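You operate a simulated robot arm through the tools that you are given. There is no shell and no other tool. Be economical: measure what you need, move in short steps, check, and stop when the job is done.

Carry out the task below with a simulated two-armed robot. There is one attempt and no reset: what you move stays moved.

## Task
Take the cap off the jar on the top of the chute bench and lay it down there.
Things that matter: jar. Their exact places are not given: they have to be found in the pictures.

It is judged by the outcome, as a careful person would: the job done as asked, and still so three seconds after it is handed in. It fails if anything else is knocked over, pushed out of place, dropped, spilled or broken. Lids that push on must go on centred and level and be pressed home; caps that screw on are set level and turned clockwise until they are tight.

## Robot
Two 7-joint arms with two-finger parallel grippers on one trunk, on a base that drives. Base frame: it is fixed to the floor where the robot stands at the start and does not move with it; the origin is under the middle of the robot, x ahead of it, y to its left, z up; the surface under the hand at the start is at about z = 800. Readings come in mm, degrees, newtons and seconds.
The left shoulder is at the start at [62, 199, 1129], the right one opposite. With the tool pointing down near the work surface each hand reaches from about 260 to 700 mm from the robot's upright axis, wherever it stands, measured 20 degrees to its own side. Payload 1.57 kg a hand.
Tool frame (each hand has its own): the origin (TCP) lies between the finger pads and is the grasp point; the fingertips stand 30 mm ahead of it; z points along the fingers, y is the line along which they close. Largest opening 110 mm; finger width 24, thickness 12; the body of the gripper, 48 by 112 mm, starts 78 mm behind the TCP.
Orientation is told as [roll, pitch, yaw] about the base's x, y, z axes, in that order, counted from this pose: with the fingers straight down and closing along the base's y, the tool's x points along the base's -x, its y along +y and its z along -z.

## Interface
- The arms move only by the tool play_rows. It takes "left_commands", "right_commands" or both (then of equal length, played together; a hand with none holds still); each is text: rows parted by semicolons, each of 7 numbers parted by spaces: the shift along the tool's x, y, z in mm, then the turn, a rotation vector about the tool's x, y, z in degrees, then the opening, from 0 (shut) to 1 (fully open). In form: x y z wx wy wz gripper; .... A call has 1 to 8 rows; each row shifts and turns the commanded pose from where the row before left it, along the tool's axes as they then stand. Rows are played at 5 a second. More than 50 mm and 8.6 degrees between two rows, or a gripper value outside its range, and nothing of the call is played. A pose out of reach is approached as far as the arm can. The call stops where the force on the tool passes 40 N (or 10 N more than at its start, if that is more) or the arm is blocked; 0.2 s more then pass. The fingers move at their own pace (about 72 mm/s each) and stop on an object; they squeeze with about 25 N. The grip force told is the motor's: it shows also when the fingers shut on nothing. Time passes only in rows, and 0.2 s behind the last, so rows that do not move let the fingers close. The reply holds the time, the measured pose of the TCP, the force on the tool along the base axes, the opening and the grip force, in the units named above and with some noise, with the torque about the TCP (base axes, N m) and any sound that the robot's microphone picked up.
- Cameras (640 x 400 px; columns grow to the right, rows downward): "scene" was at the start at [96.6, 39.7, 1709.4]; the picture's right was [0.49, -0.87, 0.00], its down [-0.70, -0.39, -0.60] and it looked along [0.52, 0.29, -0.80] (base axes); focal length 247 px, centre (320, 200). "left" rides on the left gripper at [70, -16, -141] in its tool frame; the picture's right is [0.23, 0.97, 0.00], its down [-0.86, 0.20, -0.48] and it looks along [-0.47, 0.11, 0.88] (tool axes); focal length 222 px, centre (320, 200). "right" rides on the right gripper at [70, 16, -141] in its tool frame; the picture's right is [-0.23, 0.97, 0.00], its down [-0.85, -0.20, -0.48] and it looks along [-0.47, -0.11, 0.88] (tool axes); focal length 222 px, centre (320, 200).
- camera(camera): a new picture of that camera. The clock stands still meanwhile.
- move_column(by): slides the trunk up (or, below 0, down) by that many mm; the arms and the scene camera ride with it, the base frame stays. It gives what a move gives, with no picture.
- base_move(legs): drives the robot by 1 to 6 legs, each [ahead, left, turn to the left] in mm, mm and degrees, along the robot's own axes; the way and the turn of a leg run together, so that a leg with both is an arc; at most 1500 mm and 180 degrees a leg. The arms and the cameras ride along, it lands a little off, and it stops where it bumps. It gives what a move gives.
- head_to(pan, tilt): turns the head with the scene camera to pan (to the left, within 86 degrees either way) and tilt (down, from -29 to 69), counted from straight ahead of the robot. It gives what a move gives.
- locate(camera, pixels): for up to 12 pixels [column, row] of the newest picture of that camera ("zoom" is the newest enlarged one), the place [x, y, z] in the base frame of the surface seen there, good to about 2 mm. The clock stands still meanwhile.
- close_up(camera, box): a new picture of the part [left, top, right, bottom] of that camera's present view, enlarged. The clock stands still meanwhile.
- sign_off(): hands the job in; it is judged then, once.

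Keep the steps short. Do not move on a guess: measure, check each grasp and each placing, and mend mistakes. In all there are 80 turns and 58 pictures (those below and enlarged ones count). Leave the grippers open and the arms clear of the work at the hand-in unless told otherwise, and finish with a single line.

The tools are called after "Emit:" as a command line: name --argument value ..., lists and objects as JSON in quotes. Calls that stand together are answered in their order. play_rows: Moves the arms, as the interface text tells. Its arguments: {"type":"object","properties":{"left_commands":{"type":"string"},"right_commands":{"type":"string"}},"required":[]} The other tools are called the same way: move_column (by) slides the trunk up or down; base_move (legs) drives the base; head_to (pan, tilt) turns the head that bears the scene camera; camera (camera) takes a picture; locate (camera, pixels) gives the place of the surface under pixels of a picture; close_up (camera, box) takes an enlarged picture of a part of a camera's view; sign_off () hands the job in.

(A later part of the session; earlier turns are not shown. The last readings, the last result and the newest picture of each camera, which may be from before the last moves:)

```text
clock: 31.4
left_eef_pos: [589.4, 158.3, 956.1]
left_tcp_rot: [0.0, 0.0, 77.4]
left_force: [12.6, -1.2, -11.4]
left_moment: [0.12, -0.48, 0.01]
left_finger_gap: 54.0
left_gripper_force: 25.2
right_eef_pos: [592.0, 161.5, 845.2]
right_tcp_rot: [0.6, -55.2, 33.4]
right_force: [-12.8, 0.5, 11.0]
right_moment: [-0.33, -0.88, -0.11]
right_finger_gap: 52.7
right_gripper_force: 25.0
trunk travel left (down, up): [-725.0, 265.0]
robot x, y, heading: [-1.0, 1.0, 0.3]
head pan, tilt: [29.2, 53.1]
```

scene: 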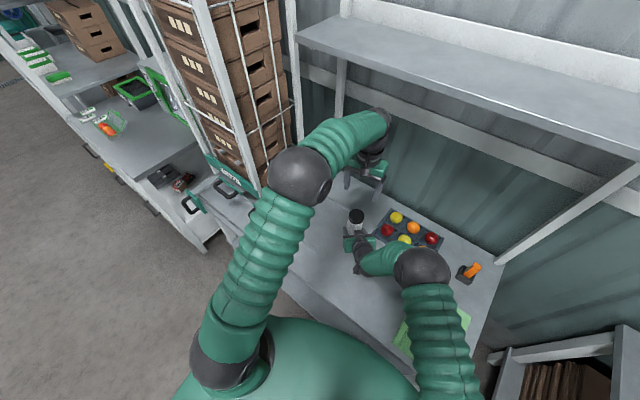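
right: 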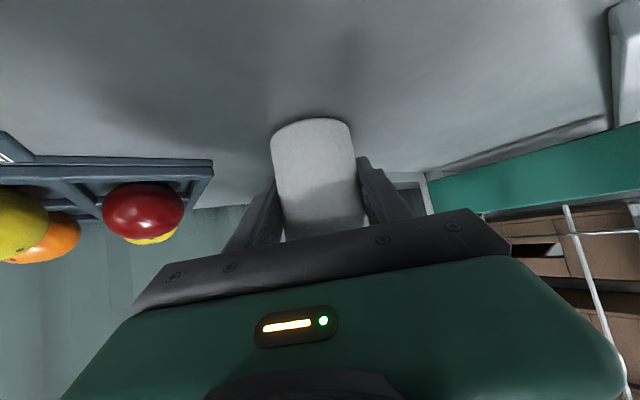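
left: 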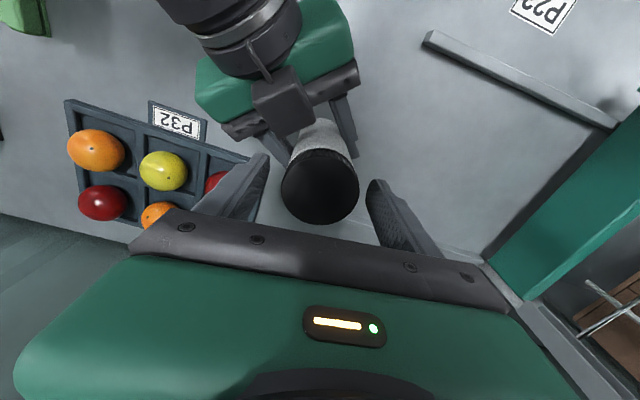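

It's still held by the thread, resisting with 11 N. I lower back, open, and rewind clockwise for another stroke.

Emit:
play_rows --left_commands "0 0 2 0 0 0 0;0 0 0 0 0 0 0.72;0 0 0 0 0 0 0.72;0 0 0 0 0 8.5 0.72;0 0 0 0 0 8.5 0.72;0 0 0 0 0 8.5 0.72;0 0 0 0 0 8.5 0.72;0 0 0 0 0 8.5 0.72"

Emit:
play_rows --left_commands "0 0 0 0 0 8.5 0.72;0 0 0 0 0 8.5 0.72;0 0 0 0 0 8.5 0.72;0 0 0 0 0 8.5 0.72;0 0 0 0 0 4 0.72;0 0 0 0 0 0 0.72"

Emit:
close_up --camera "scene" --box '[308, 185, 436, 265]'

Emit:
camera --camera "left"

```text
clock: 33.2
left_eef_pos: [590.0, 159.9, 955.3]
left_tcp_rot: [-0.2, -0.1, 34.9]
left_force: [-0.2, -0.2, 0.2]
left_moment: [0.0, 0.02, 0.03]
left_finger_gap: 79.1
left_gripper_force: 0.0
right_eef_pos: [591.8, 159.9, 845.7]
right_tcp_rot: [0.5, -55.0, 33.4]
right_force: [0.1, 0.5, -0.4]
right_moment: [-0.02, 0.01, 0.01]
right_finger_gap: 52.8
right_gripper_force: 25.0
trunk travel left (down, up): [-725.0, 265.0]
robot x, y, heading: [-2.5, 1.1, -0.2]
head pan, tilt: [29.2, 53.1]
```

```text
clock: 34.6
left_eef_pos: [590.2, 159.9, 954.1]
left_tcp_rot: [0.0, -0.1, -3.1]
left_force: [-0.8, 0.7, -0.4]
left_moment: [-0.01, -0.02, 0.0]
left_finger_gap: 79.1
left_gripper_force: 0.1
right_eef_pos: [591.3, 159.6, 845.0]
right_tcp_rot: [0.5, -55.0, 33.3]
right_force: [-0.3, -0.6, 0.3]
right_moment: [-0.01, 0.01, -0.05]
right_finger_gap: 52.7
right_gripper_force: 24.9
trunk travel left (down, up): [-725.0, 265.0]
robot x, y, heading: [1.8, -0.1, -0.3]
head pan, tilt: [29.2, 53.1]
```

```text
5.00 times, centred on (372, 225) of scene
```

zoom: 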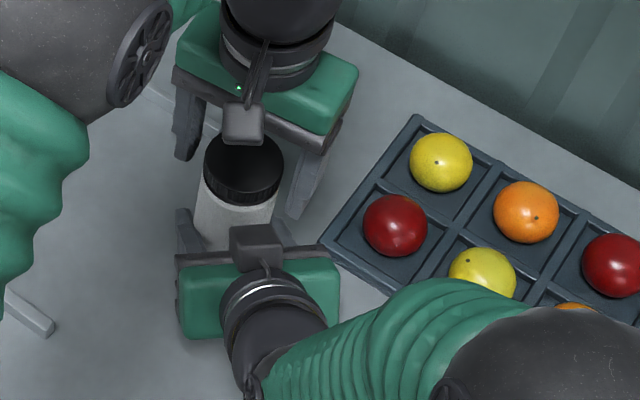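

```text
27 pictures are left
```

left: 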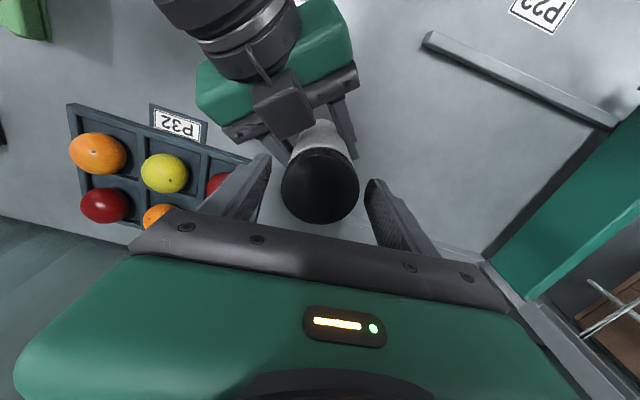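

The geometry is unchanged. I check the cap's top height and lower rim for any rise.

Emit:
locate --camera "zoom" --pixels '[[235, 160], [245, 165], [255, 160], [225, 165], [265, 165], [245, 175], [240, 190], [240, 195], [240, 200], [240, 206], [239, 210]]'

Emit:
play_rows --left_commands "0 0 0 0 0 0 0.6;0 0 0 0 0 0 0.5;0 0 0 0 0 0 0.4;0 0 0 0 0 0 0;0 0 0 0 0 0 0"

```text
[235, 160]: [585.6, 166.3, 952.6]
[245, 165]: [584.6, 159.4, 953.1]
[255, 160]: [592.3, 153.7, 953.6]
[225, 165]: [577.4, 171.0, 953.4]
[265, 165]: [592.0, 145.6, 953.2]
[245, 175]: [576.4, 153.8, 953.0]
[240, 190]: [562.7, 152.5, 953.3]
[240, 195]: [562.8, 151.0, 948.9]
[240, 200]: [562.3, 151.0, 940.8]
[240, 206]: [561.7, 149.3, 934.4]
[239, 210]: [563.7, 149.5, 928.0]
```

```text
clock: 35.8
left_eef_pos: [589.9, 157.5, 953.9]
left_tcp_rot: [0.2, -0.1, -3.0]
left_force: [0.1, 1.6, -1.1]
left_moment: [0.24, 0.07, -0.22]
left_finger_gap: 55.2
left_gripper_force: 24.7
right_eef_pos: [592.9, 160.6, 844.4]
right_tcp_rot: [0.5, -55.0, 33.6]
right_force: [-1.0, -2.9, 0.3]
right_moment: [0.01, -0.2, 0.23]
right_finger_gap: 52.7
right_gripper_force: 24.9
trunk travel left (down, up): [-725.0, 265.0]
robot x, y, heading: [0.7, -1.1, -0.1]
head pan, tilt: [29.2, 53.1]
```

The top is about 1 mm higher at 953.2, so it's unscrewing. Third stroke, 64°, then 16° more.

Emit:
play_rows --left_commands "0 0 0 0 0 -8 0;0 0 0 0 0 -8 0;0 0 0 0 0 -8 0;0 0 0 0 0 -8 0;0 0 0 0 0 -8 0;0 0 0 0 0 -8 0;0 0 0 0 0 -8 0;0 0 0 0 0 -8 0"

Emit:
play_rows --left_commands "0 0 0 0 0 -8 0;0 0 0 0 0 -8 0;0 0 0 0 0 0 0;0 0 -1 0 0 0 0;0 0 -1 0 0 0 0;0 0 0 0 0 0 0"

```text
clock: 37.6
left_eef_pos: [589.7, 158.8, 957.1]
left_tcp_rot: [-0.2, 0.0, 61.0]
left_force: [1.2, -1.6, 0.7]
left_moment: [0.07, 0.02, -0.6]
left_finger_gap: 56.9
left_gripper_force: 24.8
right_eef_pos: [591.9, 160.7, 844.7]
right_tcp_rot: [0.6, -55.0, 33.4]
right_force: [-2.6, 2.2, -1.1]
right_moment: [-0.23, -0.2, 0.57]
right_finger_gap: 53.1
right_gripper_force: 25.3
trunk travel left (down, up): [-725.0, 265.0]
robot x, y, heading: [0.4, -2.9, 0.2]
head pan, tilt: [29.2, 53.1]
```

```text
clock: 39.0
left_eef_pos: [589.1, 157.5, 955.9]
left_tcp_rot: [-0.1, -0.1, 76.9]
left_force: [7.1, -2.3, -9.4]
left_moment: [-0.09, -0.38, 0.11]
left_finger_gap: 54.0
left_gripper_force: 24.7
right_eef_pos: [592.0, 160.8, 845.2]
right_tcp_rot: [0.5, -55.2, 33.3]
right_force: [-7.3, 1.5, 10.5]
right_moment: [-0.15, -0.46, -0.12]
right_finger_gap: 52.9
right_gripper_force: 25.1
trunk travel left (down, up): [-725.0, 265.0]
robot x, y, heading: [-0.2, -4.1, 0.1]
head pan, tilt: [29.2, 53.1]
```

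Torque peaked at 0.6 N m near 61°, then fell to about 0. That is either a breakaway or a slip. I look for marks on the jar body and cap to tell which part turned.

Emit:
close_up --camera "scene" --box '[340, 205, 372, 245]'

Emit:
close_up --camera "left" --box '[272, 110, 384, 230]'

```text
10.00 times, centred on (356, 225) of scene
```

zoom: 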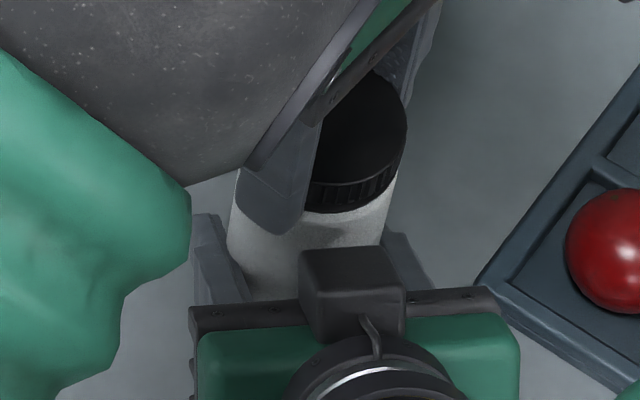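

```text
3.33 times, centred on (328, 170) of left
```

zoom: 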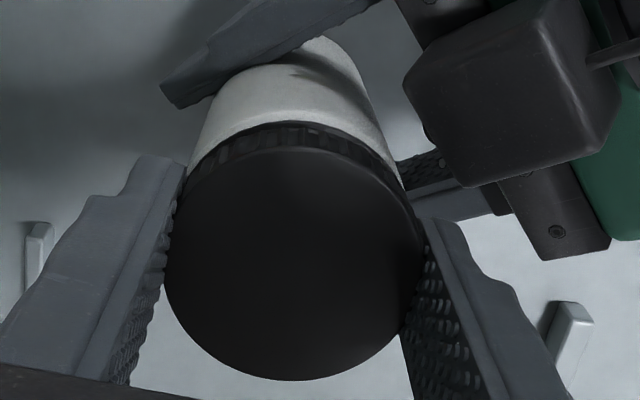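

No marks to judge by. I relax 2 mm down, release, and measure the cap's height again to see if it climbs.

Emit:
play_rows --left_commands "0 0 2 0 0 0 0;0 0 0 0 0 0 0.7;0 0 0 0 0 0 0.7;0 0 0 0 0 8.5 0.7;0 0 0 0 0 8.5 0.7;0 0 0 0 0 8.5 0.7;0 0 0 0 0 8.5 0.7;0 0 0 0 0 8.5 0.7"

Emit:
play_rows --left_commands "0 0 0 0 0 8.5 0.7;0 0 0 0 0 8.5 0.7;0 0 0 0 0 8.5 0.7;0 0 0 0 0 8.5 0.7;0 0 0 0 0 8.5 0.7;0 0 0 0 0 6 0.7;0 0 0 0 0 0 0.7"

Emit:
close_up --camera "scene" --box '[340, 205, 372, 225]'

```text
clock: 40.8
left_eef_pos: [589.3, 160.1, 955.9]
left_tcp_rot: [-0.1, -0.1, 34.4]
left_force: [-0.4, -0.5, -0.8]
left_moment: [-0.01, 0.01, 0.0]
left_finger_gap: 76.9
left_gripper_force: 0.1
right_eef_pos: [593.9, 160.5, 844.0]
right_tcp_rot: [0.5, -55.0, 33.4]
right_force: [0.0, -1.2, 0.4]
right_moment: [-0.01, 0.02, -0.02]
right_finger_gap: 52.6
right_gripper_force: 25.0
trunk travel left (down, up): [-725.0, 265.0]
robot x, y, heading: [-1.1, -4.2, -0.1]
head pan, tilt: [29.2, 53.1]
```

```text
clock: 42.4
left_eef_pos: [589.8, 158.9, 953.7]
left_tcp_rot: [-0.1, -0.1, -14.0]
left_force: [0.0, 0.6, 0.2]
left_moment: [0.0, 0.0, -0.01]
left_finger_gap: 77.2
left_gripper_force: 0.0
right_eef_pos: [591.4, 159.5, 844.6]
right_tcp_rot: [0.5, -55.0, 33.4]
right_force: [-0.5, 0.1, -0.3]
right_moment: [0.0, 0.06, -0.01]
right_finger_gap: 52.5
right_gripper_force: 25.0
trunk travel left (down, up): [-725.0, 265.0]
robot x, y, heading: [1.2, 0.1, 0.3]
head pan, tilt: [29.2, 53.1]
```

```text
16.00 times, centred on (356, 215) of scene
```

zoom: 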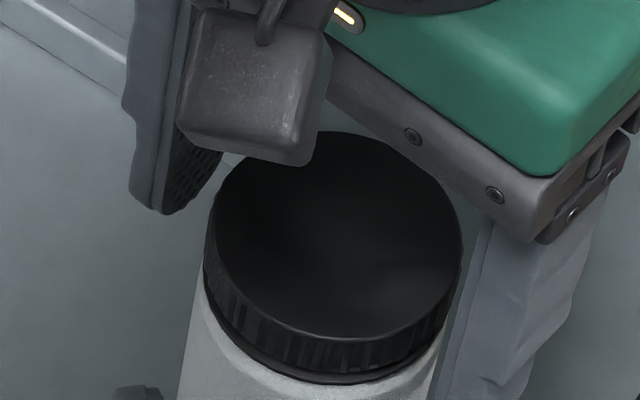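

A dark lip now shows under the ribbed skirt, so the cap is lifting. I'll measure the heights.

Emit:
locate --camera "zoom" --pixels '[[330, 230], [300, 250], [360, 250], [330, 280], [400, 220], [260, 230], [320, 330], [320, 345], [320, 362], [320, 371], [320, 376], [320, 384]]'

Emit:
play_rows --left_commands "0 0 -1 0 0 0 0.6;0 0 0 0 0 0 0.5;0 0 0 0 0 0 0.4;0 0 0 0 0 0 0;0 0 0 0 0 0 0;0 0 0 0 0 -8 0;0 0 0 0 0 -8 0;0 0 0 0 0 -8 0"

Emit:
play_rows --left_commands "0 0 0 0 0 -8 0;0 0 0 0 0 -8 0;0 0 0 0 0 -8 0;0 0 0 0 0 -8 0"

Emit:
play_rows --left_commands "0 0 0 0 0 -8 0;0 0 0 0 0 -8 0;0 0 0 0 0 -8 0;0 0 0 0 0 -8 0;0 0 0 0 0 -6 0"

```text
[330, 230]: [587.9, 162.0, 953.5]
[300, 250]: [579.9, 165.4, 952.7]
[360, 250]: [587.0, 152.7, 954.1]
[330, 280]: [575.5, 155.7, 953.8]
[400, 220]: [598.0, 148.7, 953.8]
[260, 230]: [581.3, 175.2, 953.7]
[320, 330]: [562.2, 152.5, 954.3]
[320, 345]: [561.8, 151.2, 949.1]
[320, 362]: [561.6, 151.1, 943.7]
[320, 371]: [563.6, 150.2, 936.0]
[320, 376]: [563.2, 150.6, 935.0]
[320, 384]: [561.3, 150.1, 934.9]
```

```text
clock: 44.2
left_eef_pos: [590.2, 159.2, 955.6]
left_tcp_rot: [-0.1, -0.1, 10.1]
left_force: [0.0, -2.5, -0.5]
left_moment: [0.16, 0.0, -0.79]
left_finger_gap: 56.8
left_gripper_force: 24.9
right_eef_pos: [593.1, 160.6, 844.2]
right_tcp_rot: [0.4, -54.9, 33.5]
right_force: [0.5, 1.4, 0.4]
right_moment: [-0.31, 0.04, 0.75]
right_finger_gap: 53.4
right_gripper_force: 24.3
trunk travel left (down, up): [-725.0, 265.0]
robot x, y, heading: [-1.0, 0.8, 0.2]
head pan, tilt: [29.2, 53.1]
```

```text
clock: 45.2
left_eef_pos: [589.2, 157.6, 956.6]
left_tcp_rot: [-0.2, -0.1, 42.2]
left_force: [-0.3, -2.6, 0.7]
left_moment: [0.12, 0.07, -0.66]
left_finger_gap: 54.6
left_gripper_force: 24.2
right_eef_pos: [592.1, 160.5, 844.1]
right_tcp_rot: [0.5, -55.0, 33.4]
right_force: [-0.1, 1.8, -0.3]
right_moment: [-0.35, -0.09, 0.62]
right_finger_gap: 53.4
right_gripper_force: 24.8
trunk travel left (down, up): [-725.0, 265.0]
robot x, y, heading: [-0.2, -2.8, -0.1]
head pan, tilt: [29.2, 53.1]
```

```text
clock: 46.4
left_eef_pos: [589.8, 159.5, 956.0]
left_tcp_rot: [-0.1, 0.0, 80.2]
left_force: [0.1, 0.1, 1.9]
left_moment: [0.0, 0.0, -0.08]
left_finger_gap: 54.1
left_gripper_force: 25.0
right_eef_pos: [592.2, 160.7, 843.0]
right_tcp_rot: [0.6, -55.1, 33.4]
right_force: [-1.0, -0.1, -1.9]
right_moment: [-0.02, -0.1, 0.07]
right_finger_gap: 53.5
right_gripper_force: 25.2
trunk travel left (down, up): [-725.0, 265.0]
robot x, y, heading: [0.3, 0.3, 0.0]
head pan, tilt: [29.2, 53.1]
```

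The top now averages 953.7, up about 0.5 mm per stroke, so it is unscrewing at about 2 mm per turn. After four strokes (about 335°) I do another stroke, testing the lift first.

Emit:
play_rows --left_commands "0 0 -1 0 0 0 0;0 0 -1.5 0 0 0 0;0 0 0 0 0 0 0"

```text
clock: 47.2
left_eef_pos: [589.9, 158.9, 958.2]
left_tcp_rot: [-0.1, 0.0, 79.9]
left_force: [6.9, 2.1, -9.3]
left_moment: [0.13, -0.32, -0.04]
left_finger_gap: 53.4
left_gripper_force: 25.3
right_eef_pos: [591.5, 162.1, 845.4]
right_tcp_rot: [0.4, -55.2, 33.6]
right_force: [-6.2, -2.1, 10.9]
right_moment: [0.04, -0.38, 0.03]
right_finger_gap: 53.1
right_gripper_force: 25.0
trunk travel left (down, up): [-725.0, 265.0]
robot x, y, heading: [-1.3, -0.2, -0.0]
head pan, tilt: [29.2, 53.1]
```

Still threaded. I lower 2.5 mm, release, rewind to -14°, regrip and turn, all in one batch.

Emit:
play_rows --left_commands "0 0 2 0 0 0 0;0 0 0 0 0 0 0.7;0 0 0 0 0 0 0.7;0 0 0 0 0 8.5 0.7;0 0 0 0 0 8.5 0.7;0 0 0 0 0 8.5 0.7;0 0 0 0 0 8.5 0.7;0 0 0 0 0 8.5 0.7"

Emit:
play_rows --left_commands "0 0 0 0 0 8.5 0.7;0 0 0 0 0 8.5 0.7;0 0 0 0 0 8.5 0.7;0 0 0 0 0 8.5 0.7;0 0 0 0 0 8.5 0.7;0 0 0 0 0 8.5 0.7;0 0 0 0 0 0 0.7"

Emit:
play_rows --left_commands "0 0 0 0 0 0 0.6;0 0 0 0 0 0 0.5;0 0 0 0 0 0 0.4;0 0 0 0 0 0 0;0 0 0 0 0 0 0;0 0 0 0 0 -8 0;0 0 0 0 0 -8 0;0 0 0 0 0 -8 0"

Emit:
play_rows --left_commands "0 0 0 0 0 -8 0;0 0 0 0 0 -8 0;0 0 0 0 0 -8 0;0 0 0 0 0 -8 0;0 0 0 0 0 -8 0;0 0 0 0 0 -8 0;0 0 0 0 0 -8 0;0 0 0 0 0 -8 0"

Emit:
play_rows --left_commands "0 0 0 0 0 -5 0;0 0 -1 0 0 0 0;0 0 -1 0 0 0 0;0 0 0 0 0 0 0"

```text
clock: 49.0
left_eef_pos: [589.4, 158.5, 956.9]
left_tcp_rot: [0.0, -0.1, 37.3]
left_force: [0.3, 0.4, -0.8]
left_moment: [-0.02, 0.03, 0.03]
left_finger_gap: 77.0
left_gripper_force: 0.0
right_eef_pos: [590.8, 161.3, 843.8]
right_tcp_rot: [0.5, -55.0, 33.3]
right_force: [-0.6, -0.1, 0.2]
right_moment: [0.0, -0.01, 0.01]
right_finger_gap: 53.1
right_gripper_force: 25.0
trunk travel left (down, up): [-725.0, 265.0]
robot x, y, heading: [2.5, -3.4, -0.0]
head pan, tilt: [29.2, 53.1]
```

```text
clock: 50.6
left_eef_pos: [590.2, 158.7, 956.9]
left_tcp_rot: [0.1, 0.0, -13.7]
left_force: [0.0, -0.5, 0.3]
left_moment: [-0.03, 0.0, -0.02]
left_finger_gap: 77.0
left_gripper_force: 0.1
right_eef_pos: [592.0, 159.8, 844.5]
right_tcp_rot: [0.5, -55.1, 33.4]
right_force: [-1.4, -0.2, -0.2]
right_moment: [-0.01, -0.01, 0.0]
right_finger_gap: 52.5
right_gripper_force: 24.7
trunk travel left (down, up): [-725.0, 265.0]
robot x, y, heading: [-6.9, 1.1, -0.1]
head pan, tilt: [29.2, 53.1]
```

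```text
clock: 52.4
left_eef_pos: [588.5, 159.2, 956.4]
left_tcp_rot: [0.0, -0.2, 10.6]
left_force: [-0.5, -1.8, 0.1]
left_moment: [0.12, 0.0, -0.74]
left_finger_gap: 56.8
left_gripper_force: 24.8
right_eef_pos: [591.0, 161.4, 844.2]
right_tcp_rot: [0.6, -54.9, 33.4]
right_force: [0.5, 0.8, 1.7]
right_moment: [-0.29, -0.01, 0.72]
right_finger_gap: 52.8
right_gripper_force: 25.0
trunk travel left (down, up): [-725.0, 265.0]
robot x, y, heading: [1.2, -0.3, 0.0]
head pan, tilt: [29.2, 53.1]
```

```text
clock: 54.2
left_eef_pos: [589.9, 160.2, 956.5]
left_tcp_rot: [-0.1, 0.0, 74.7]
left_force: [3.4, -1.9, 0.4]
left_moment: [-0.07, -0.06, -0.24]
left_finger_gap: 55.2
left_gripper_force: 24.8
right_eef_pos: [592.4, 159.9, 844.3]
right_tcp_rot: [0.6, -55.0, 33.4]
right_force: [-3.4, 2.8, -0.6]
right_moment: [-0.14, -0.3, 0.24]
right_finger_gap: 53.3
right_gripper_force: 24.9
trunk travel left (down, up): [-725.0, 265.0]
robot x, y, heading: [1.4, 0.2, 0.1]
head pan, tilt: [29.2, 53.1]
```

```text
clock: 55.2
left_eef_pos: [589.5, 158.0, 958.5]
left_tcp_rot: [-0.1, 0.1, 79.5]
left_force: [6.8, -1.8, -10.4]
left_moment: [-0.06, -0.27, 0.09]
left_finger_gap: 53.6
left_gripper_force: 25.3
right_eef_pos: [592.6, 159.4, 844.7]
right_tcp_rot: [0.5, -55.1, 33.3]
right_force: [-5.8, 1.3, 10.2]
right_moment: [-0.1, -0.41, -0.05]
right_finger_gap: 52.9
right_gripper_force: 25.3
trunk travel left (down, up): [-725.0, 265.0]
robot x, y, heading: [1.9, 0.9, 0.2]
head pan, tilt: [29.2, 53.1]
```

Still about 10 N at a 2 mm lift. I release, rewind and measure progress.

Emit:
play_rows --left_commands "0 0 2 0 0 0 0;0 0 0 0 0 0 0.7;0 0 0 0 0 0 0.7;0 0 0 0 0 8.5 0.7;0 0 0 0 0 8.5 0.7;0 0 0 0 0 8.5 0.7;0 0 0 0 0 8.5 0.7;0 0 0 0 0 8.5 0.7"

Emit:
play_rows --left_commands "0 0 0 0 0 8.5 0.7;0 0 0 0 0 8.5 0.7;0 0 0 0 0 8.5 0.7;0 0 0 0 0 8.5 0.7;0 0 0 0 0 8.5 0.7;0 0 0 0 0 8.5 0.7;0 0 0 0 0 0 0.7"

Emit:
close_up --camera "scene" --box '[340, 205, 372, 225]'

Emit:
locate --camera "zoom" --pixels '[[330, 230], [300, 250], [360, 250], [330, 280], [400, 220], [260, 230], [320, 320], [320, 345], [320, 362], [320, 371], [320, 378], [320, 388]]'

```text
clock: 57.0
left_eef_pos: [590.0, 159.5, 956.0]
left_tcp_rot: [-0.1, -0.1, 36.9]
left_force: [0.8, -0.8, 0.1]
left_moment: [-0.01, 0.01, 0.02]
left_finger_gap: 77.2
left_gripper_force: 0.0
right_eef_pos: [592.8, 159.3, 844.2]
right_tcp_rot: [0.6, -55.0, 33.4]
right_force: [-0.2, -0.7, -0.7]
right_moment: [-0.02, 0.01, 0.01]
right_finger_gap: 52.6
right_gripper_force: 25.4
trunk travel left (down, up): [-725.0, 265.0]
robot x, y, heading: [-1.9, -4.2, 0.2]
head pan, tilt: [29.2, 53.1]
```

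```text
clock: 58.6
left_eef_pos: [590.1, 158.8, 956.6]
left_tcp_rot: [-0.1, -0.1, -14.1]
left_force: [-0.3, -0.4, -0.6]
left_moment: [0.0, 0.01, -0.02]
left_finger_gap: 77.1
left_gripper_force: 0.1
right_eef_pos: [592.0, 160.6, 844.5]
right_tcp_rot: [0.4, -54.9, 33.3]
right_force: [-0.2, -0.4, -0.3]
right_moment: [0.0, 0.02, 0.02]
right_finger_gap: 52.6
right_gripper_force: 24.6
trunk travel left (down, up): [-725.0, 265.0]
robot x, y, heading: [-1.2, -0.5, -0.1]
head pan, tilt: [29.2, 53.1]
```

```text
16.00 times, centred on (356, 215) of scene
```

zoom: 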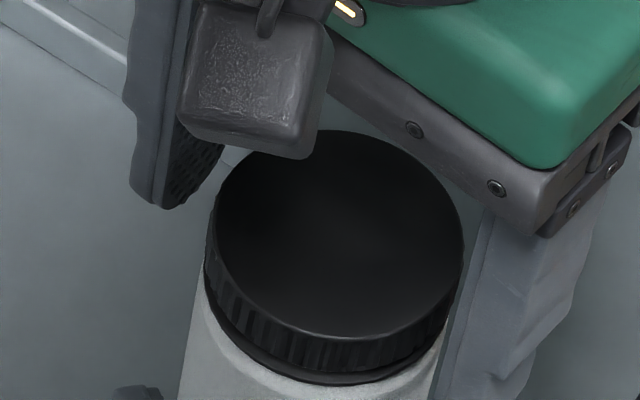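

```text
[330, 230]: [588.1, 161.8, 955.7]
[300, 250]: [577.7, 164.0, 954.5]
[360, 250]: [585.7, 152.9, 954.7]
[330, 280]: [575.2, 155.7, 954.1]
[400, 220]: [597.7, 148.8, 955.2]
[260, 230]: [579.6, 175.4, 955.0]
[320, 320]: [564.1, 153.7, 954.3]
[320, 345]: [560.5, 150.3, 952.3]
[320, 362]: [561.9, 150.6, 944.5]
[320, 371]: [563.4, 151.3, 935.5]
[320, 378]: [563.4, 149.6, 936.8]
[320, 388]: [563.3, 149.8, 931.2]
```

The top averages 954.9, up 2.6 mm over about 430°, so it's progressing well. Next comes stroke six, then release, rewind, and stroke seven ending with a test lift.

Emit:
play_rows --left_commands "0 0 -0.5 0 0 0 0.6;0 0 0 0 0 0 0.5;0 0 0 0 0 0 0.4;0 0 0 0 0 0 0;0 0 0 0 0 0 0;0 0 0 0 0 -8 0;0 0 0 0 0 -8 0;0 0 0 0 0 -8 0"

Emit:
play_rows --left_commands "0 0 0 0 0 -8.5 0;0 0 0 0 0 -8.5 0;0 0 0 0 0 -8.5 0;0 0 0 0 0 -8.5 0;0 0 0 0 0 -8.5 0;0 0 0 0 0 -8.5 0;0 0 0 0 0 -8.5 0;0 0 0 0 0 -8.5 0"

Emit:
play_rows --left_commands "0 0 -1 0 0 0 0;0 0 -1 0 0 0 0;0 0 0 0 0 0 0"

```text
clock: 60.4
left_eef_pos: [591.8, 158.8, 956.3]
left_tcp_rot: [0.0, -0.1, 10.1]
left_force: [0.0, -1.7, 1.0]
left_moment: [-0.03, 0.05, -0.78]
left_finger_gap: 57.1
left_gripper_force: 25.2
right_eef_pos: [591.5, 160.4, 843.1]
right_tcp_rot: [0.5, -55.0, 33.3]
right_force: [0.7, 1.7, -1.2]
right_moment: [-0.18, -0.05, 0.72]
right_finger_gap: 52.7
right_gripper_force: 25.1
trunk travel left (down, up): [-725.0, 265.0]
robot x, y, heading: [0.1, -2.8, -0.1]
head pan, tilt: [29.2, 53.1]
```

```text
clock: 62.2
left_eef_pos: [590.4, 158.8, 957.5]
left_tcp_rot: [-0.2, 0.0, 78.3]
left_force: [3.7, -1.5, 0.1]
left_moment: [-0.04, -0.12, -0.1]
left_finger_gap: 54.5
left_gripper_force: 25.0
right_eef_pos: [591.9, 160.0, 844.0]
right_tcp_rot: [0.5, -55.0, 33.3]
right_force: [-3.5, 0.2, 0.1]
right_moment: [-0.08, -0.3, 0.06]
right_finger_gap: 53.5
right_gripper_force: 24.7
trunk travel left (down, up): [-725.0, 265.0]
robot x, y, heading: [-1.3, 1.9, 0.0]
head pan, tilt: [29.2, 53.1]
```

```text
clock: 63.0
left_eef_pos: [589.7, 158.8, 958.4]
left_tcp_rot: [-0.1, 0.0, 78.0]
left_force: [5.4, -0.5, -8.3]
left_moment: [-0.04, -0.26, -0.05]
left_finger_gap: 54.1
left_gripper_force: 25.7
right_eef_pos: [593.1, 161.2, 844.5]
right_tcp_rot: [0.5, -55.1, 33.4]
right_force: [-5.5, 1.0, 8.9]
right_moment: [-0.01, -0.34, 0.02]
right_finger_gap: 53.4
right_gripper_force: 24.9
trunk travel left (down, up): [-725.0, 265.0]
robot x, y, heading: [0.8, 2.6, 0.0]
head pan, tilt: [29.2, 53.1]
```

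Still threaded at 8 N. Stroke seven: release, rewind, regrip, turn and test.

Emit:
play_rows --left_commands "0 0 1.5 0 0 0 0;0 0 0 0 0 0 0.7;0 0 0 0 0 0 0.7;0 0 0 0 0 8.5 0.7;0 0 0 0 0 8.5 0.7;0 0 0 0 0 8.5 0.7;0 0 0 0 0 8.5 0.7;0 0 0 0 0 8.5 0.7"

Emit:
play_rows --left_commands "0 0 0 0 0 8.5 0.7;0 0 0 0 0 8.5 0.7;0 0 0 0 0 8.5 0.7;0 0 0 0 0 8.5 0.7;0 0 0 0 0 8.5 0.7;0 0 0 0 0 8.5 0.7;0 0 0 0 0 0 0.7"

Emit:
play_rows --left_commands "0 0 0 0 0 0 0.6;0 0 0 0 0 0 0.5;0 0 0 0 0 0 0.4;0 0 0 0 0 0 0;0 0 0 0 0 0 0;0 0 0 0 0 -8 0;0 0 0 0 0 -8 0;0 0 0 0 0 -8 0"

Emit:
play_rows --left_commands "0 0 0 0 0 -8.5 0;0 0 0 0 0 -8.5 0;0 0 0 0 0 -8.5 0;0 0 0 0 0 -8.5 0;0 0 0 0 0 -8.5 0;0 0 0 0 0 -8.5 0;0 0 0 0 0 -8.5 0;0 0 0 0 0 -8.5 0"

Emit:
play_rows --left_commands "0 0 -1 0 0 0 0;0 0 -1 0 0 0 0;0 0 0 0 0 0 0"

```text
clock: 64.8
left_eef_pos: [589.6, 159.5, 958.3]
left_tcp_rot: [-0.1, -0.1, 35.4]
left_force: [0.3, 0.1, -0.6]
left_moment: [0.0, 0.02, -0.01]
left_finger_gap: 76.8
left_gripper_force: 0.0
right_eef_pos: [593.0, 159.6, 845.2]
right_tcp_rot: [0.6, -55.0, 33.3]
right_force: [-0.2, -0.4, -0.3]
right_moment: [-0.01, -0.02, 0.02]
right_finger_gap: 53.1
right_gripper_force: 24.7
trunk travel left (down, up): [-725.0, 265.0]
robot x, y, heading: [2.2, -0.3, 0.2]
head pan, tilt: [29.2, 53.1]
```

```text
clock: 66.4
left_eef_pos: [589.3, 159.0, 957.6]
left_tcp_rot: [0.0, -0.1, -15.6]
left_force: [0.1, 0.2, -0.2]
left_moment: [-0.02, -0.01, 0.01]
left_finger_gap: 77.1
left_gripper_force: 0.1
right_eef_pos: [591.4, 161.0, 844.5]
right_tcp_rot: [0.5, -55.0, 33.4]
right_force: [0.0, -0.5, -0.9]
right_moment: [0.0, 0.0, 0.01]
right_finger_gap: 53.0
right_gripper_force: 24.6
trunk travel left (down, up): [-725.0, 265.0]
robot x, y, heading: [2.8, -0.4, 0.2]
head pan, tilt: [29.2, 53.1]
```

```text
clock: 68.2
left_eef_pos: [588.6, 159.4, 957.5]
left_tcp_rot: [0.0, 0.0, 8.6]
left_force: [-0.8, -1.8, -0.2]
left_moment: [0.13, 0.0, -0.83]
left_finger_gap: 56.9
left_gripper_force: 24.8
right_eef_pos: [592.7, 160.6, 844.2]
right_tcp_rot: [0.5, -55.0, 33.5]
right_force: [0.1, 1.5, 0.2]
right_moment: [-0.26, -0.03, 0.81]
right_finger_gap: 53.3
right_gripper_force: 25.4
trunk travel left (down, up): [-725.0, 265.0]
robot x, y, heading: [-2.0, 0.7, -0.1]
head pan, tilt: [29.2, 53.1]
```

```text
clock: 70.0
left_eef_pos: [589.5, 158.9, 956.9]
left_tcp_rot: [-0.2, 0.1, 76.8]
left_force: [3.9, -1.2, 0.1]
left_moment: [-0.04, -0.09, -0.19]
left_finger_gap: 55.0
left_gripper_force: 25.1
right_eef_pos: [592.3, 159.7, 844.1]
right_tcp_rot: [0.6, -55.0, 33.4]
right_force: [-3.4, 1.0, -0.4]
right_moment: [-0.09, -0.29, 0.17]
right_finger_gap: 53.4
right_gripper_force: 24.2
trunk travel left (down, up): [-725.0, 265.0]
robot x, y, heading: [-2.2, 0.5, 0.2]
head pan, tilt: [29.2, 53.1]
```

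```text
clock: 70.8
left_eef_pos: [588.6, 159.4, 959.2]
left_tcp_rot: [-0.1, 0.0, 76.6]
left_force: [5.8, 1.0, -9.4]
left_moment: [0.08, -0.34, -0.04]
left_finger_gap: 54.4
left_gripper_force: 24.6
right_eef_pos: [591.6, 160.9, 845.9]
right_tcp_rot: [0.4, -55.0, 33.4]
right_force: [-5.2, -0.3, 8.8]
right_moment: [-0.01, -0.28, 0.0]
right_finger_gap: 53.2
right_gripper_force: 25.0
trunk travel left (down, up): [-725.0, 265.0]
robot x, y, heading: [1.9, -1.6, 0.3]
head pan, tilt: [29.2, 53.1]
```

I release, rewind and measure again.

Emit:
play_rows --left_commands "0 0 1 0 0 0 0;0 0 0 0 0 0 0.7;0 0 0 0 0 0 0.7;0 0 0 0 0 8.5 0.7;0 0 0 0 0 8.5 0.7;0 0 0 0 0 8.5 0.7;0 0 0 0 0 8.5 0.7;0 0 0 0 0 8.5 0.7"

Emit:
play_rows --left_commands "0 0 0 0 0 8.5 0.7;0 0 0 0 0 8.5 0.7;0 0 0 0 0 8.5 0.7;0 0 0 0 0 8.5 0.7;0 0 0 0 0 8.5 0.7;0 0 0 0 0 8.5 0.7;0 0 0 0 0 0 0.7"

Emit:
close_up --camera "scene" --box '[340, 205, 372, 225]'

Emit:
locate --camera "zoom" --pixels '[[330, 230], [300, 250], [360, 250], [330, 280], [400, 220], [260, 230], [320, 320], [320, 352], [320, 362], [320, 371], [320, 378], [320, 388]]'

Emit:
close_up --camera "left" --box '[256, 105, 384, 235]'

```text
clock: 72.6
left_eef_pos: [589.5, 158.7, 959.1]
left_tcp_rot: [-0.2, -0.1, 33.9]
left_force: [-0.5, 0.3, 0.1]
left_moment: [-0.01, 0.01, -0.01]
left_finger_gap: 77.1
left_gripper_force: 0.0
right_eef_pos: [591.9, 161.8, 844.5]
right_tcp_rot: [0.5, -55.0, 33.4]
right_force: [-0.7, 0.2, -1.3]
right_moment: [-0.01, 0.01, 0.0]
right_finger_gap: 52.8
right_gripper_force: 25.6
trunk travel left (down, up): [-725.0, 265.0]
robot x, y, heading: [-3.7, -3.4, -0.1]
head pan, tilt: [29.2, 53.1]
```

```text
clock: 74.2
left_eef_pos: [590.5, 159.6, 958.9]
left_tcp_rot: [-0.1, 0.0, -17.2]
left_force: [0.6, 0.8, 0.4]
left_moment: [-0.02, 0.02, 0.03]
left_finger_gap: 76.8
left_gripper_force: 0.1
right_eef_pos: [592.9, 161.3, 844.5]
right_tcp_rot: [0.4, -54.9, 33.4]
right_force: [-0.2, -0.4, -1.2]
right_moment: [0.0, -0.06, 0.01]
right_finger_gap: 52.9
right_gripper_force: 25.0
trunk travel left (down, up): [-725.0, 265.0]
robot x, y, heading: [0.5, 0.4, 0.1]
head pan, tilt: [29.2, 53.1]
```

```text
16.00 times, centred on (356, 215) of scene
```

zoom: 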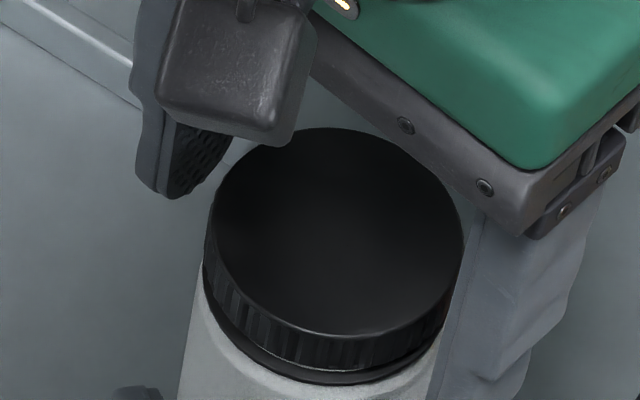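

```text
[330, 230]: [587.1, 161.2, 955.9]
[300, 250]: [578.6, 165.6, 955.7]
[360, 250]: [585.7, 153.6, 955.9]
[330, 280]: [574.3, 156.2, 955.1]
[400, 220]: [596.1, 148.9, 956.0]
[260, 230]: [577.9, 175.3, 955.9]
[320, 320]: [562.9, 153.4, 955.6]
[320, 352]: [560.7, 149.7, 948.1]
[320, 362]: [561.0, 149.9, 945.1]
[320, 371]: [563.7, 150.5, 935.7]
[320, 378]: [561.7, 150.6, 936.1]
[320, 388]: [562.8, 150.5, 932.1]
```

```text
3.08 times, centred on (320, 170) of left
```

zoom: 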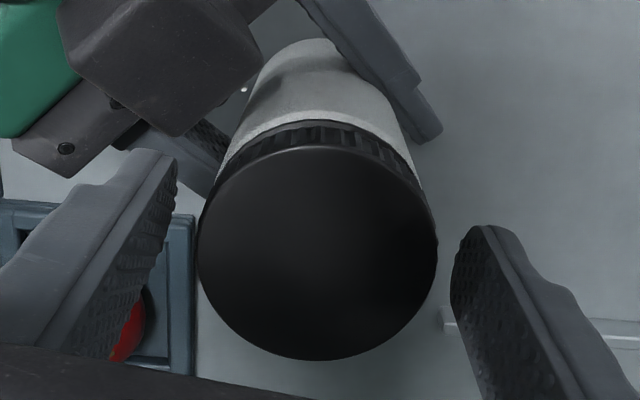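

The top is at 955.7, up 3.4 mm, so it's still climbing. I do two more strokes with a lift test after each.

Emit:
play_rows --left_commands "0 0 0 0 0 0 0.6;0 0 0 0 0 0 0.5;0 0 0 0 0 0 0.4;0 0 0 0 0 0 0;0 0 0 0 0 0 0;0 0 0 0 0 -8 0;0 0 0 0 0 -8 0;0 0 0 0 0 -8 0"

Emit:
play_rows --left_commands "0 0 0 0 0 -8.5 0;0 0 0 0 0 -8.5 0;0 0 0 0 0 -8.5 0;0 0 0 0 0 -8.5 0;0 0 0 0 0 -8.5 0;0 0 0 0 0 -8.5 0;0 0 0 0 0 -8.5 0;0 0 0 0 0 -8.5 0"

Emit:
play_rows --left_commands "0 0 -1 0 0 0 0;0 0 -1 0 0 0 0;0 0 0 0 0 0 0"

```text
clock: 76.0
left_eef_pos: [589.1, 158.8, 957.3]
left_tcp_rot: [0.0, -0.1, 7.2]
left_force: [-0.1, -1.9, 0.0]
left_moment: [0.09, 0.02, -0.85]
left_finger_gap: 56.8
left_gripper_force: 25.0
right_eef_pos: [591.2, 160.7, 844.0]
right_tcp_rot: [0.5, -55.0, 33.5]
right_force: [0.8, 2.3, -0.8]
right_moment: [-0.3, 0.03, 0.85]
right_finger_gap: 52.8
right_gripper_force: 25.0
trunk travel left (down, up): [-725.0, 265.0]
robot x, y, heading: [2.4, 2.6, 0.2]
head pan, tilt: [29.2, 53.1]
```

```text
clock: 77.8
left_eef_pos: [589.9, 158.2, 957.9]
left_tcp_rot: [-0.1, -0.1, 75.2]
left_force: [0.9, 0.1, 1.1]
left_moment: [0.05, 0.02, -0.22]
left_finger_gap: 55.0
left_gripper_force: 25.1
right_eef_pos: [591.9, 160.6, 844.5]
right_tcp_rot: [0.6, -55.0, 33.4]
right_force: [-1.0, 0.9, -1.2]
right_moment: [-0.12, -0.2, 0.24]
right_finger_gap: 53.4
right_gripper_force: 25.0
trunk travel left (down, up): [-725.0, 265.0]
robot x, y, heading: [0.3, -0.2, 0.0]
head pan, tilt: [29.2, 53.1]
```

```text
clock: 78.6
left_eef_pos: [588.2, 158.5, 959.0]
left_tcp_rot: [-0.1, -0.1, 75.0]
left_force: [6.4, 0.7, -11.5]
left_moment: [0.12, -0.33, -0.06]
left_finger_gap: 54.9
left_gripper_force: 25.1
right_eef_pos: [592.0, 160.7, 845.4]
right_tcp_rot: [0.5, -55.3, 33.4]
right_force: [-4.9, -2.2, 12.0]
right_moment: [0.05, -0.26, 0.07]
right_finger_gap: 53.2
right_gripper_force: 25.0
trunk travel left (down, up): [-725.0, 265.0]
robot x, y, heading: [-0.5, -2.6, -0.2]
head pan, tilt: [29.2, 53.1]
```

Still held. Stroke nine.

Emit:
play_rows --left_commands "0 0 1.5 0 0 0 0;0 0 0 0 0 0 0.7;0 0 0 0 0 0 0.7;0 0 0 0 0 8.5 0.7;0 0 0 0 0 8.5 0.7;0 0 0 0 0 8.5 0.7;0 0 0 0 0 8.5 0.7;0 0 0 0 0 8.5 0.7"

Emit:
play_rows --left_commands "0 0 0 0 0 8.5 0.7;0 0 0 0 0 8.5 0.7;0 0 0 0 0 8.5 0.7;0 0 0 0 0 8.5 0.7;0 0 0 0 0 8.5 0.7;0 0 0 0 0 8.5 0.7;0 0 0 0 0 0 0.7"

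Emit:
play_rows --left_commands "0 0 0 0 0 0 0.6;0 0 0 0 0 0 0.5;0 0 0 0 0 0 0.4;0 0 0 0 0 0 0;0 0 0 0 0 0 0;0 0 0 0 0 -8 0;0 0 0 0 0 -8 0;0 0 0 0 0 -8 0"

Emit:
play_rows --left_commands "0 0 0 0 0 -8.5 0;0 0 0 0 0 -8.5 0;0 0 0 0 0 -8.5 0;0 0 0 0 0 -8.5 0;0 0 0 0 0 -8.5 0;0 0 0 0 0 -8.5 0;0 0 0 0 0 -8.5 0;0 0 0 0 0 -8.5 0"

Emit:
play_rows --left_commands "0 0 -1 0 0 0 0;0 0 -1 0 0 0 0;0 0 0 0 0 0 0"

```text
clock: 80.4
left_eef_pos: [590.5, 158.6, 958.6]
left_tcp_rot: [-0.1, 0.0, 32.4]
left_force: [0.0, 0.3, -0.2]
left_moment: [-0.03, 0.0, 0.03]
left_finger_gap: 77.0
left_gripper_force: 0.0
right_eef_pos: [592.4, 160.3, 845.3]
right_tcp_rot: [0.4, -55.0, 33.5]
right_force: [1.0, 0.2, -0.8]
right_moment: [-0.02, -0.02, 0.0]
right_finger_gap: 52.8
right_gripper_force: 25.1
trunk travel left (down, up): [-725.0, 265.0]
robot x, y, heading: [-2.5, -1.4, -0.1]
head pan, tilt: [29.2, 53.1]
```

```text
clock: 82.0
left_eef_pos: [588.7, 157.8, 959.3]
left_tcp_rot: [-0.1, -0.1, -18.6]
left_force: [0.8, 0.1, 0.2]
left_moment: [0.0, 0.01, 0.03]
left_finger_gap: 76.7
left_gripper_force: 0.0
right_eef_pos: [590.6, 161.2, 843.7]
right_tcp_rot: [0.6, -55.0, 33.5]
right_force: [-1.0, 0.7, -1.1]
right_moment: [0.01, -0.13, -0.06]
right_finger_gap: 52.6
right_gripper_force: 25.3
trunk travel left (down, up): [-725.0, 265.0]
robot x, y, heading: [-1.0, 3.4, -0.1]
head pan, tilt: [29.2, 53.1]
```

```text
clock: 83.8
left_eef_pos: [590.2, 158.7, 958.5]
left_tcp_rot: [0.0, 0.0, 5.6]
left_force: [0.0, -2.0, 0.7]
left_moment: [0.08, 0.02, -0.85]
left_finger_gap: 56.3
left_gripper_force: 24.8
right_eef_pos: [591.4, 160.0, 843.7]
right_tcp_rot: [0.5, -55.0, 33.4]
right_force: [-0.7, 0.9, -1.3]
right_moment: [-0.18, -0.05, 0.85]
right_finger_gap: 53.4
right_gripper_force: 25.1
trunk travel left (down, up): [-725.0, 265.0]
robot x, y, heading: [2.4, -1.3, 0.1]
head pan, tilt: [29.2, 53.1]
```

```text
clock: 85.6
left_eef_pos: [590.6, 158.4, 959.1]
left_tcp_rot: [-0.1, 0.0, 73.8]
left_force: [-0.3, -0.5, 0.5]
left_moment: [0.1, 0.13, -0.28]
left_finger_gap: 55.6
left_gripper_force: 24.7
right_eef_pos: [592.1, 159.7, 844.8]
right_tcp_rot: [0.6, -54.9, 33.4]
right_force: [0.1, 0.4, -1.9]
right_moment: [-0.13, -0.09, 0.31]
right_finger_gap: 53.8
right_gripper_force: 24.9
trunk travel left (down, up): [-725.0, 265.0]
robot x, y, heading: [-2.0, 4.5, -0.2]
head pan, tilt: [29.2, 53.1]
```

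```text
clock: 86.4
left_eef_pos: [589.9, 158.9, 961.0]
left_tcp_rot: [0.0, 0.0, 73.4]
left_force: [6.0, 2.5, -12.2]
left_moment: [0.31, -0.26, -0.1]
left_finger_gap: 55.4
left_gripper_force: 24.8
right_eef_pos: [594.0, 161.0, 844.9]
right_tcp_rot: [0.5, -55.1, 33.5]
right_force: [-5.0, -2.3, 12.4]
right_moment: [0.02, -0.34, 0.11]
right_finger_gap: 53.5
right_gripper_force: 24.8
trunk travel left (down, up): [-725.0, 265.0]
robot x, y, heading: [0.3, -0.4, 0.1]
head pan, tilt: [29.2, 53.1]
```

Still held. I do two more strokes in one batch, since nothing is at risk if the cap comes loose, then the lift test.

Emit:
play_rows --left_commands "0 0 1.5 0 0 0 0;0 0 0 0 0 0 0.7;0 0 0 0 0 0 0.7;0 0 0 0 0 8.5 0.7;0 0 0 0 0 8.5 0.7;0 0 0 0 0 8.5 0.7;0 0 0 0 0 8.5 0.7;0 0 0 0 0 8.5 0.7"

Emit:
play_rows --left_commands "0 0 0 0 0 8 0.7;0 0 0 0 0 8 0.7;0 0 0 0 0 8 0.7;0 0 0 0 0 8 0.7;0 0 0 0 0 8 0.7;0 0 0 0 0 8 0.7;0 0 0 0 0 0 0.7"

Emit:
play_rows --left_commands "0 0 0 0 0 0 0.6;0 0 0 0 0 0 0.5;0 0 0 0 0 0 0.4;0 0 0 0 0 0 0;0 0 0 0 0 0 0;0 0 0 0 0 -8 0;0 0 0 0 0 -8 0;0 0 0 0 0 -8 0"

Emit:
play_rows --left_commands "0 0 0 0 0 -8.5 0;0 0 0 0 0 -8.5 0;0 0 0 0 0 -8.5 0;0 0 0 0 0 -8.5 0;0 0 0 0 0 -8.5 0;0 0 0 0 0 -8.5 0;0 0 0 0 0 -8.5 0;0 0 0 0 0 -8.5 0"

Emit:
play_rows --left_commands "0 0 0 0 0 0 0;0 0 0 0 0 0 0.7;0 0 0 0 0 0 0.7;0 0 0 0 0 8.5 0.7;0 0 0 0 0 8.5 0.7;0 0 0 0 0 8.5 0.7;0 0 0 0 0 8.5 0.7;0 0 0 0 0 8.5 0.7"

Emit:
play_rows --left_commands "0 0 0 0 0 8 0.7;0 0 0 0 0 8 0.7;0 0 0 0 0 8 0.7;0 0 0 0 0 8 0.7;0 0 0 0 0 8 0.7;0 0 0 0 0 8 0.7;0 0 0 0 0 0 0.7"

Emit:
close_up --camera "scene" --box '[340, 205, 372, 225]'

Emit:
locate --camera "zoom" --pixels '[[330, 230], [300, 250], [360, 250], [330, 280], [400, 220], [260, 230], [320, 320], [320, 352], [320, 362], [320, 371], [320, 378], [320, 388]]'

```text
clock: 88.2
left_eef_pos: [588.8, 158.6, 960.1]
left_tcp_rot: [-0.1, -0.2, 30.8]
left_force: [1.1, -0.7, -0.2]
left_moment: [-0.02, -0.02, 0.03]
left_finger_gap: 77.0
left_gripper_force: 0.0
right_eef_pos: [593.0, 160.8, 843.9]
right_tcp_rot: [0.4, -55.0, 33.4]
right_force: [-0.3, -0.7, -0.8]
right_moment: [0.02, -0.01, 0.0]
right_finger_gap: 53.2
right_gripper_force: 25.3
trunk travel left (down, up): [-725.0, 265.0]
robot x, y, heading: [3.2, 0.7, 0.3]
head pan, tilt: [29.2, 53.1]
```

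```text
clock: 89.8
left_eef_pos: [588.9, 158.5, 960.0]
left_tcp_rot: [0.0, -0.1, -17.1]
left_force: [0.6, -0.5, 0.2]
left_moment: [-0.01, -0.01, -0.05]
left_finger_gap: 76.9
left_gripper_force: 0.0
right_eef_pos: [592.9, 159.5, 844.4]
right_tcp_rot: [0.5, -55.0, 33.4]
right_force: [0.0, 0.7, -0.2]
right_moment: [0.01, 0.0, 0.01]
right_finger_gap: 53.0
right_gripper_force: 24.6
trunk travel left (down, up): [-725.0, 265.0]
robot x, y, heading: [-2.7, 0.3, -0.2]
head pan, tilt: [29.2, 53.1]
```

```text
clock: 91.6
left_eef_pos: [589.9, 158.1, 959.3]
left_tcp_rot: [-0.1, -0.1, 7.1]
left_force: [-0.3, -3.6, 1.8]
left_moment: [0.02, 0.09, -0.79]
left_finger_gap: 56.3
left_gripper_force: 25.2
right_eef_pos: [590.7, 161.6, 844.3]
right_tcp_rot: [0.5, -55.0, 33.5]
right_force: [0.3, 2.2, -1.9]
right_moment: [-0.31, 0.03, 0.87]
right_finger_gap: 53.6
right_gripper_force: 25.1
trunk travel left (down, up): [-725.0, 265.0]
robot x, y, heading: [-0.4, 1.2, 0.1]
head pan, tilt: [29.2, 53.1]
```

```text
clock: 93.4
left_eef_pos: [590.4, 158.6, 960.1]
left_tcp_rot: [-0.1, 0.0, 75.3]
left_force: [2.9, -1.1, 1.1]
left_moment: [0.07, 0.02, -0.23]
left_finger_gap: 55.1
left_gripper_force: 25.0
right_eef_pos: [593.2, 159.8, 844.4]
right_tcp_rot: [0.6, -55.1, 33.4]
right_force: [-2.9, 1.5, -0.3]
right_moment: [-0.26, -0.3, 0.22]
right_finger_gap: 53.7
right_gripper_force: 24.8
trunk travel left (down, up): [-725.0, 265.0]
robot x, y, heading: [0.8, -2.6, -0.1]
head pan, tilt: [29.2, 53.1]
```

```text
clock: 95.2
left_eef_pos: [589.2, 159.5, 959.7]
left_tcp_rot: [-0.2, -0.1, 32.3]
left_force: [-0.3, -0.9, -0.4]
left_moment: [0.01, 0.01, 0.0]
left_finger_gap: 77.1
left_gripper_force: 0.0
right_eef_pos: [591.8, 161.1, 843.9]
right_tcp_rot: [0.6, -55.0, 33.4]
right_force: [-0.7, 0.1, -0.7]
right_moment: [0.0, 0.01, 0.02]
right_finger_gap: 53.6
right_gripper_force: 24.8
trunk travel left (down, up): [-725.0, 265.0]
robot x, y, heading: [0.3, 1.2, -0.0]
head pan, tilt: [29.2, 53.1]
```

```text
clock: 96.8
left_eef_pos: [589.2, 158.9, 959.3]
left_tcp_rot: [0.0, -0.1, -15.5]
left_force: [-0.4, -0.8, -0.2]
left_moment: [0.0, 0.0, 0.0]
left_finger_gap: 77.0
left_gripper_force: 0.2
right_eef_pos: [591.2, 159.5, 844.2]
right_tcp_rot: [0.4, -55.0, 33.5]
right_force: [0.1, -0.4, 0.0]
right_moment: [0.0, 0.0, 0.01]
right_finger_gap: 53.8
right_gripper_force: 24.5
trunk travel left (down, up): [-725.0, 265.0]
robot x, y, heading: [-3.0, 2.4, 0.1]
head pan, tilt: [29.2, 53.1]
```

```text
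16.00 times, centred on (356, 215) of scene
```

zoom: 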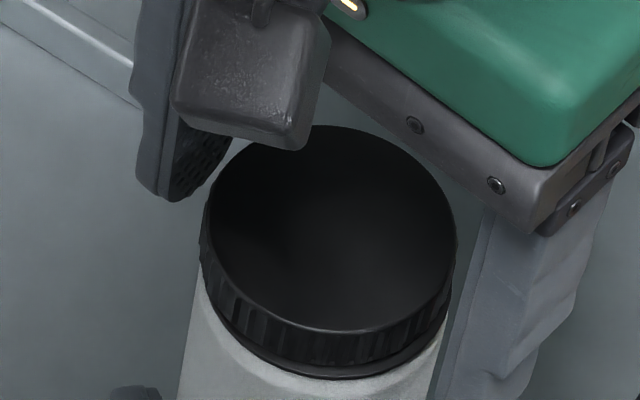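

```text
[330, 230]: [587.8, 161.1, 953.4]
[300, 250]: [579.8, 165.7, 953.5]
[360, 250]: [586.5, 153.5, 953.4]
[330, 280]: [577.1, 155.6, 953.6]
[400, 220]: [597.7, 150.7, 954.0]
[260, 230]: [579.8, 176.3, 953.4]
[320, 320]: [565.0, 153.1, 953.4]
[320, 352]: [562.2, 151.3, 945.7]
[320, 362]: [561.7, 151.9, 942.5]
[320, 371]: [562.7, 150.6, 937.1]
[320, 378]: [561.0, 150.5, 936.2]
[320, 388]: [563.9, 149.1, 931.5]
```

The cap dropped back to 953.4 and sits slightly shifted on the neck, so it appears to have come off its thread. I grip it and lift 3 mm without turning.

Emit:
play_rows --left_commands "0 0 2 0 0 0 0.6;0 0 0 0 0 0 0.5;0 0 0 0 0 0 0.4;0 0 0 0 0 0 0;0 0 0 0 0 0 0;0 0 -1.5 0 0 0 0;0 0 -1.5 0 0 0 0;0 0 0 0 0 0 0"

```text
clock: 98.6
left_eef_pos: [589.5, 158.3, 961.4]
left_tcp_rot: [0.0, 0.1, -15.5]
left_force: [2.4, 2.6, -11.3]
left_moment: [0.14, -0.08, 0.0]
left_finger_gap: 55.1
left_gripper_force: 25.3
right_eef_pos: [593.3, 160.6, 845.0]
right_tcp_rot: [0.5, -55.1, 33.3]
right_force: [-1.4, -2.9, 11.2]
right_moment: [0.22, -0.04, -0.02]
right_finger_gap: 52.9
right_gripper_force: 24.5
trunk travel left (down, up): [-725.0, 265.0]
robot x, y, heading: [2.7, -2.6, 0.1]
head pan, tilt: [29.2, 53.1]
```

It still resists with 11 N, so I doubt my conclusion; the earlier rise may have been the jar sliding in the right grip. I relax 3 mm and look for marks on the jar with the right camera and on the cap with the left, to compare before and after a turn.

Emit:
play_rows --left_commands "0 0 3 0 0 0 0;0 0 0 0 0 0 0"

Emit:
close_up --camera "right" --box '[240, 100, 400, 250]'

Emit:
close_up --camera "left" --box '[282, 120, 362, 170]'

```text
clock: 99.2
left_eef_pos: [588.3, 157.6, 958.4]
left_tcp_rot: [-0.1, 0.0, -15.5]
left_force: [-7.8, -1.6, 4.7]
left_moment: [0.04, 0.45, 0.08]
left_finger_gap: 54.6
left_gripper_force: 25.4
right_eef_pos: [593.0, 159.5, 843.1]
right_tcp_rot: [0.5, -54.9, 33.3]
right_force: [9.4, 1.5, -6.7]
right_moment: [-0.23, 0.53, -0.08]
right_finger_gap: 52.8
right_gripper_force: 24.7
trunk travel left (down, up): [-725.0, 265.0]
robot x, y, heading: [5.1, 0.0, 0.2]
head pan, tilt: [29.2, 53.1]
```

```text
2.67 times, centred on (320, 175) of right
```

zoom: 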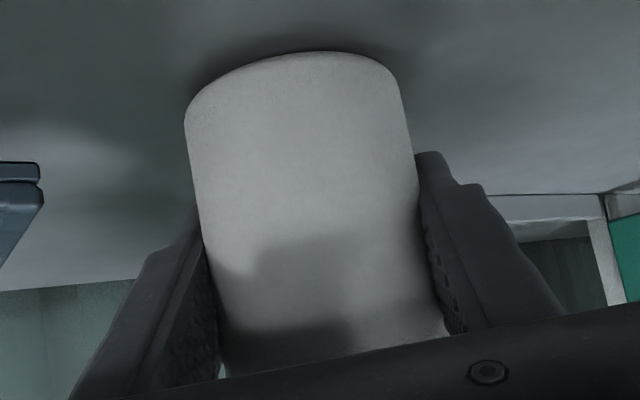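

```text
8.00 times, centred on (322, 145) of left
```

zoom: 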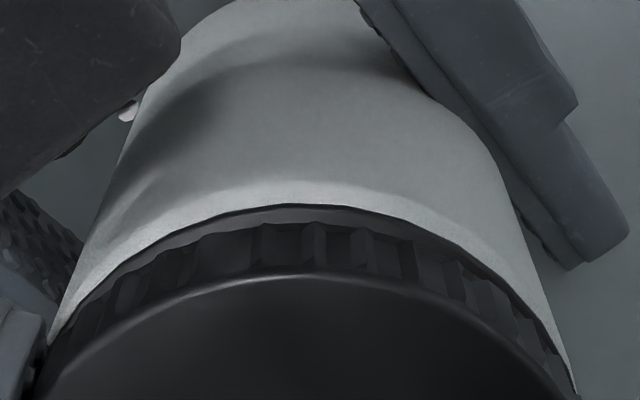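

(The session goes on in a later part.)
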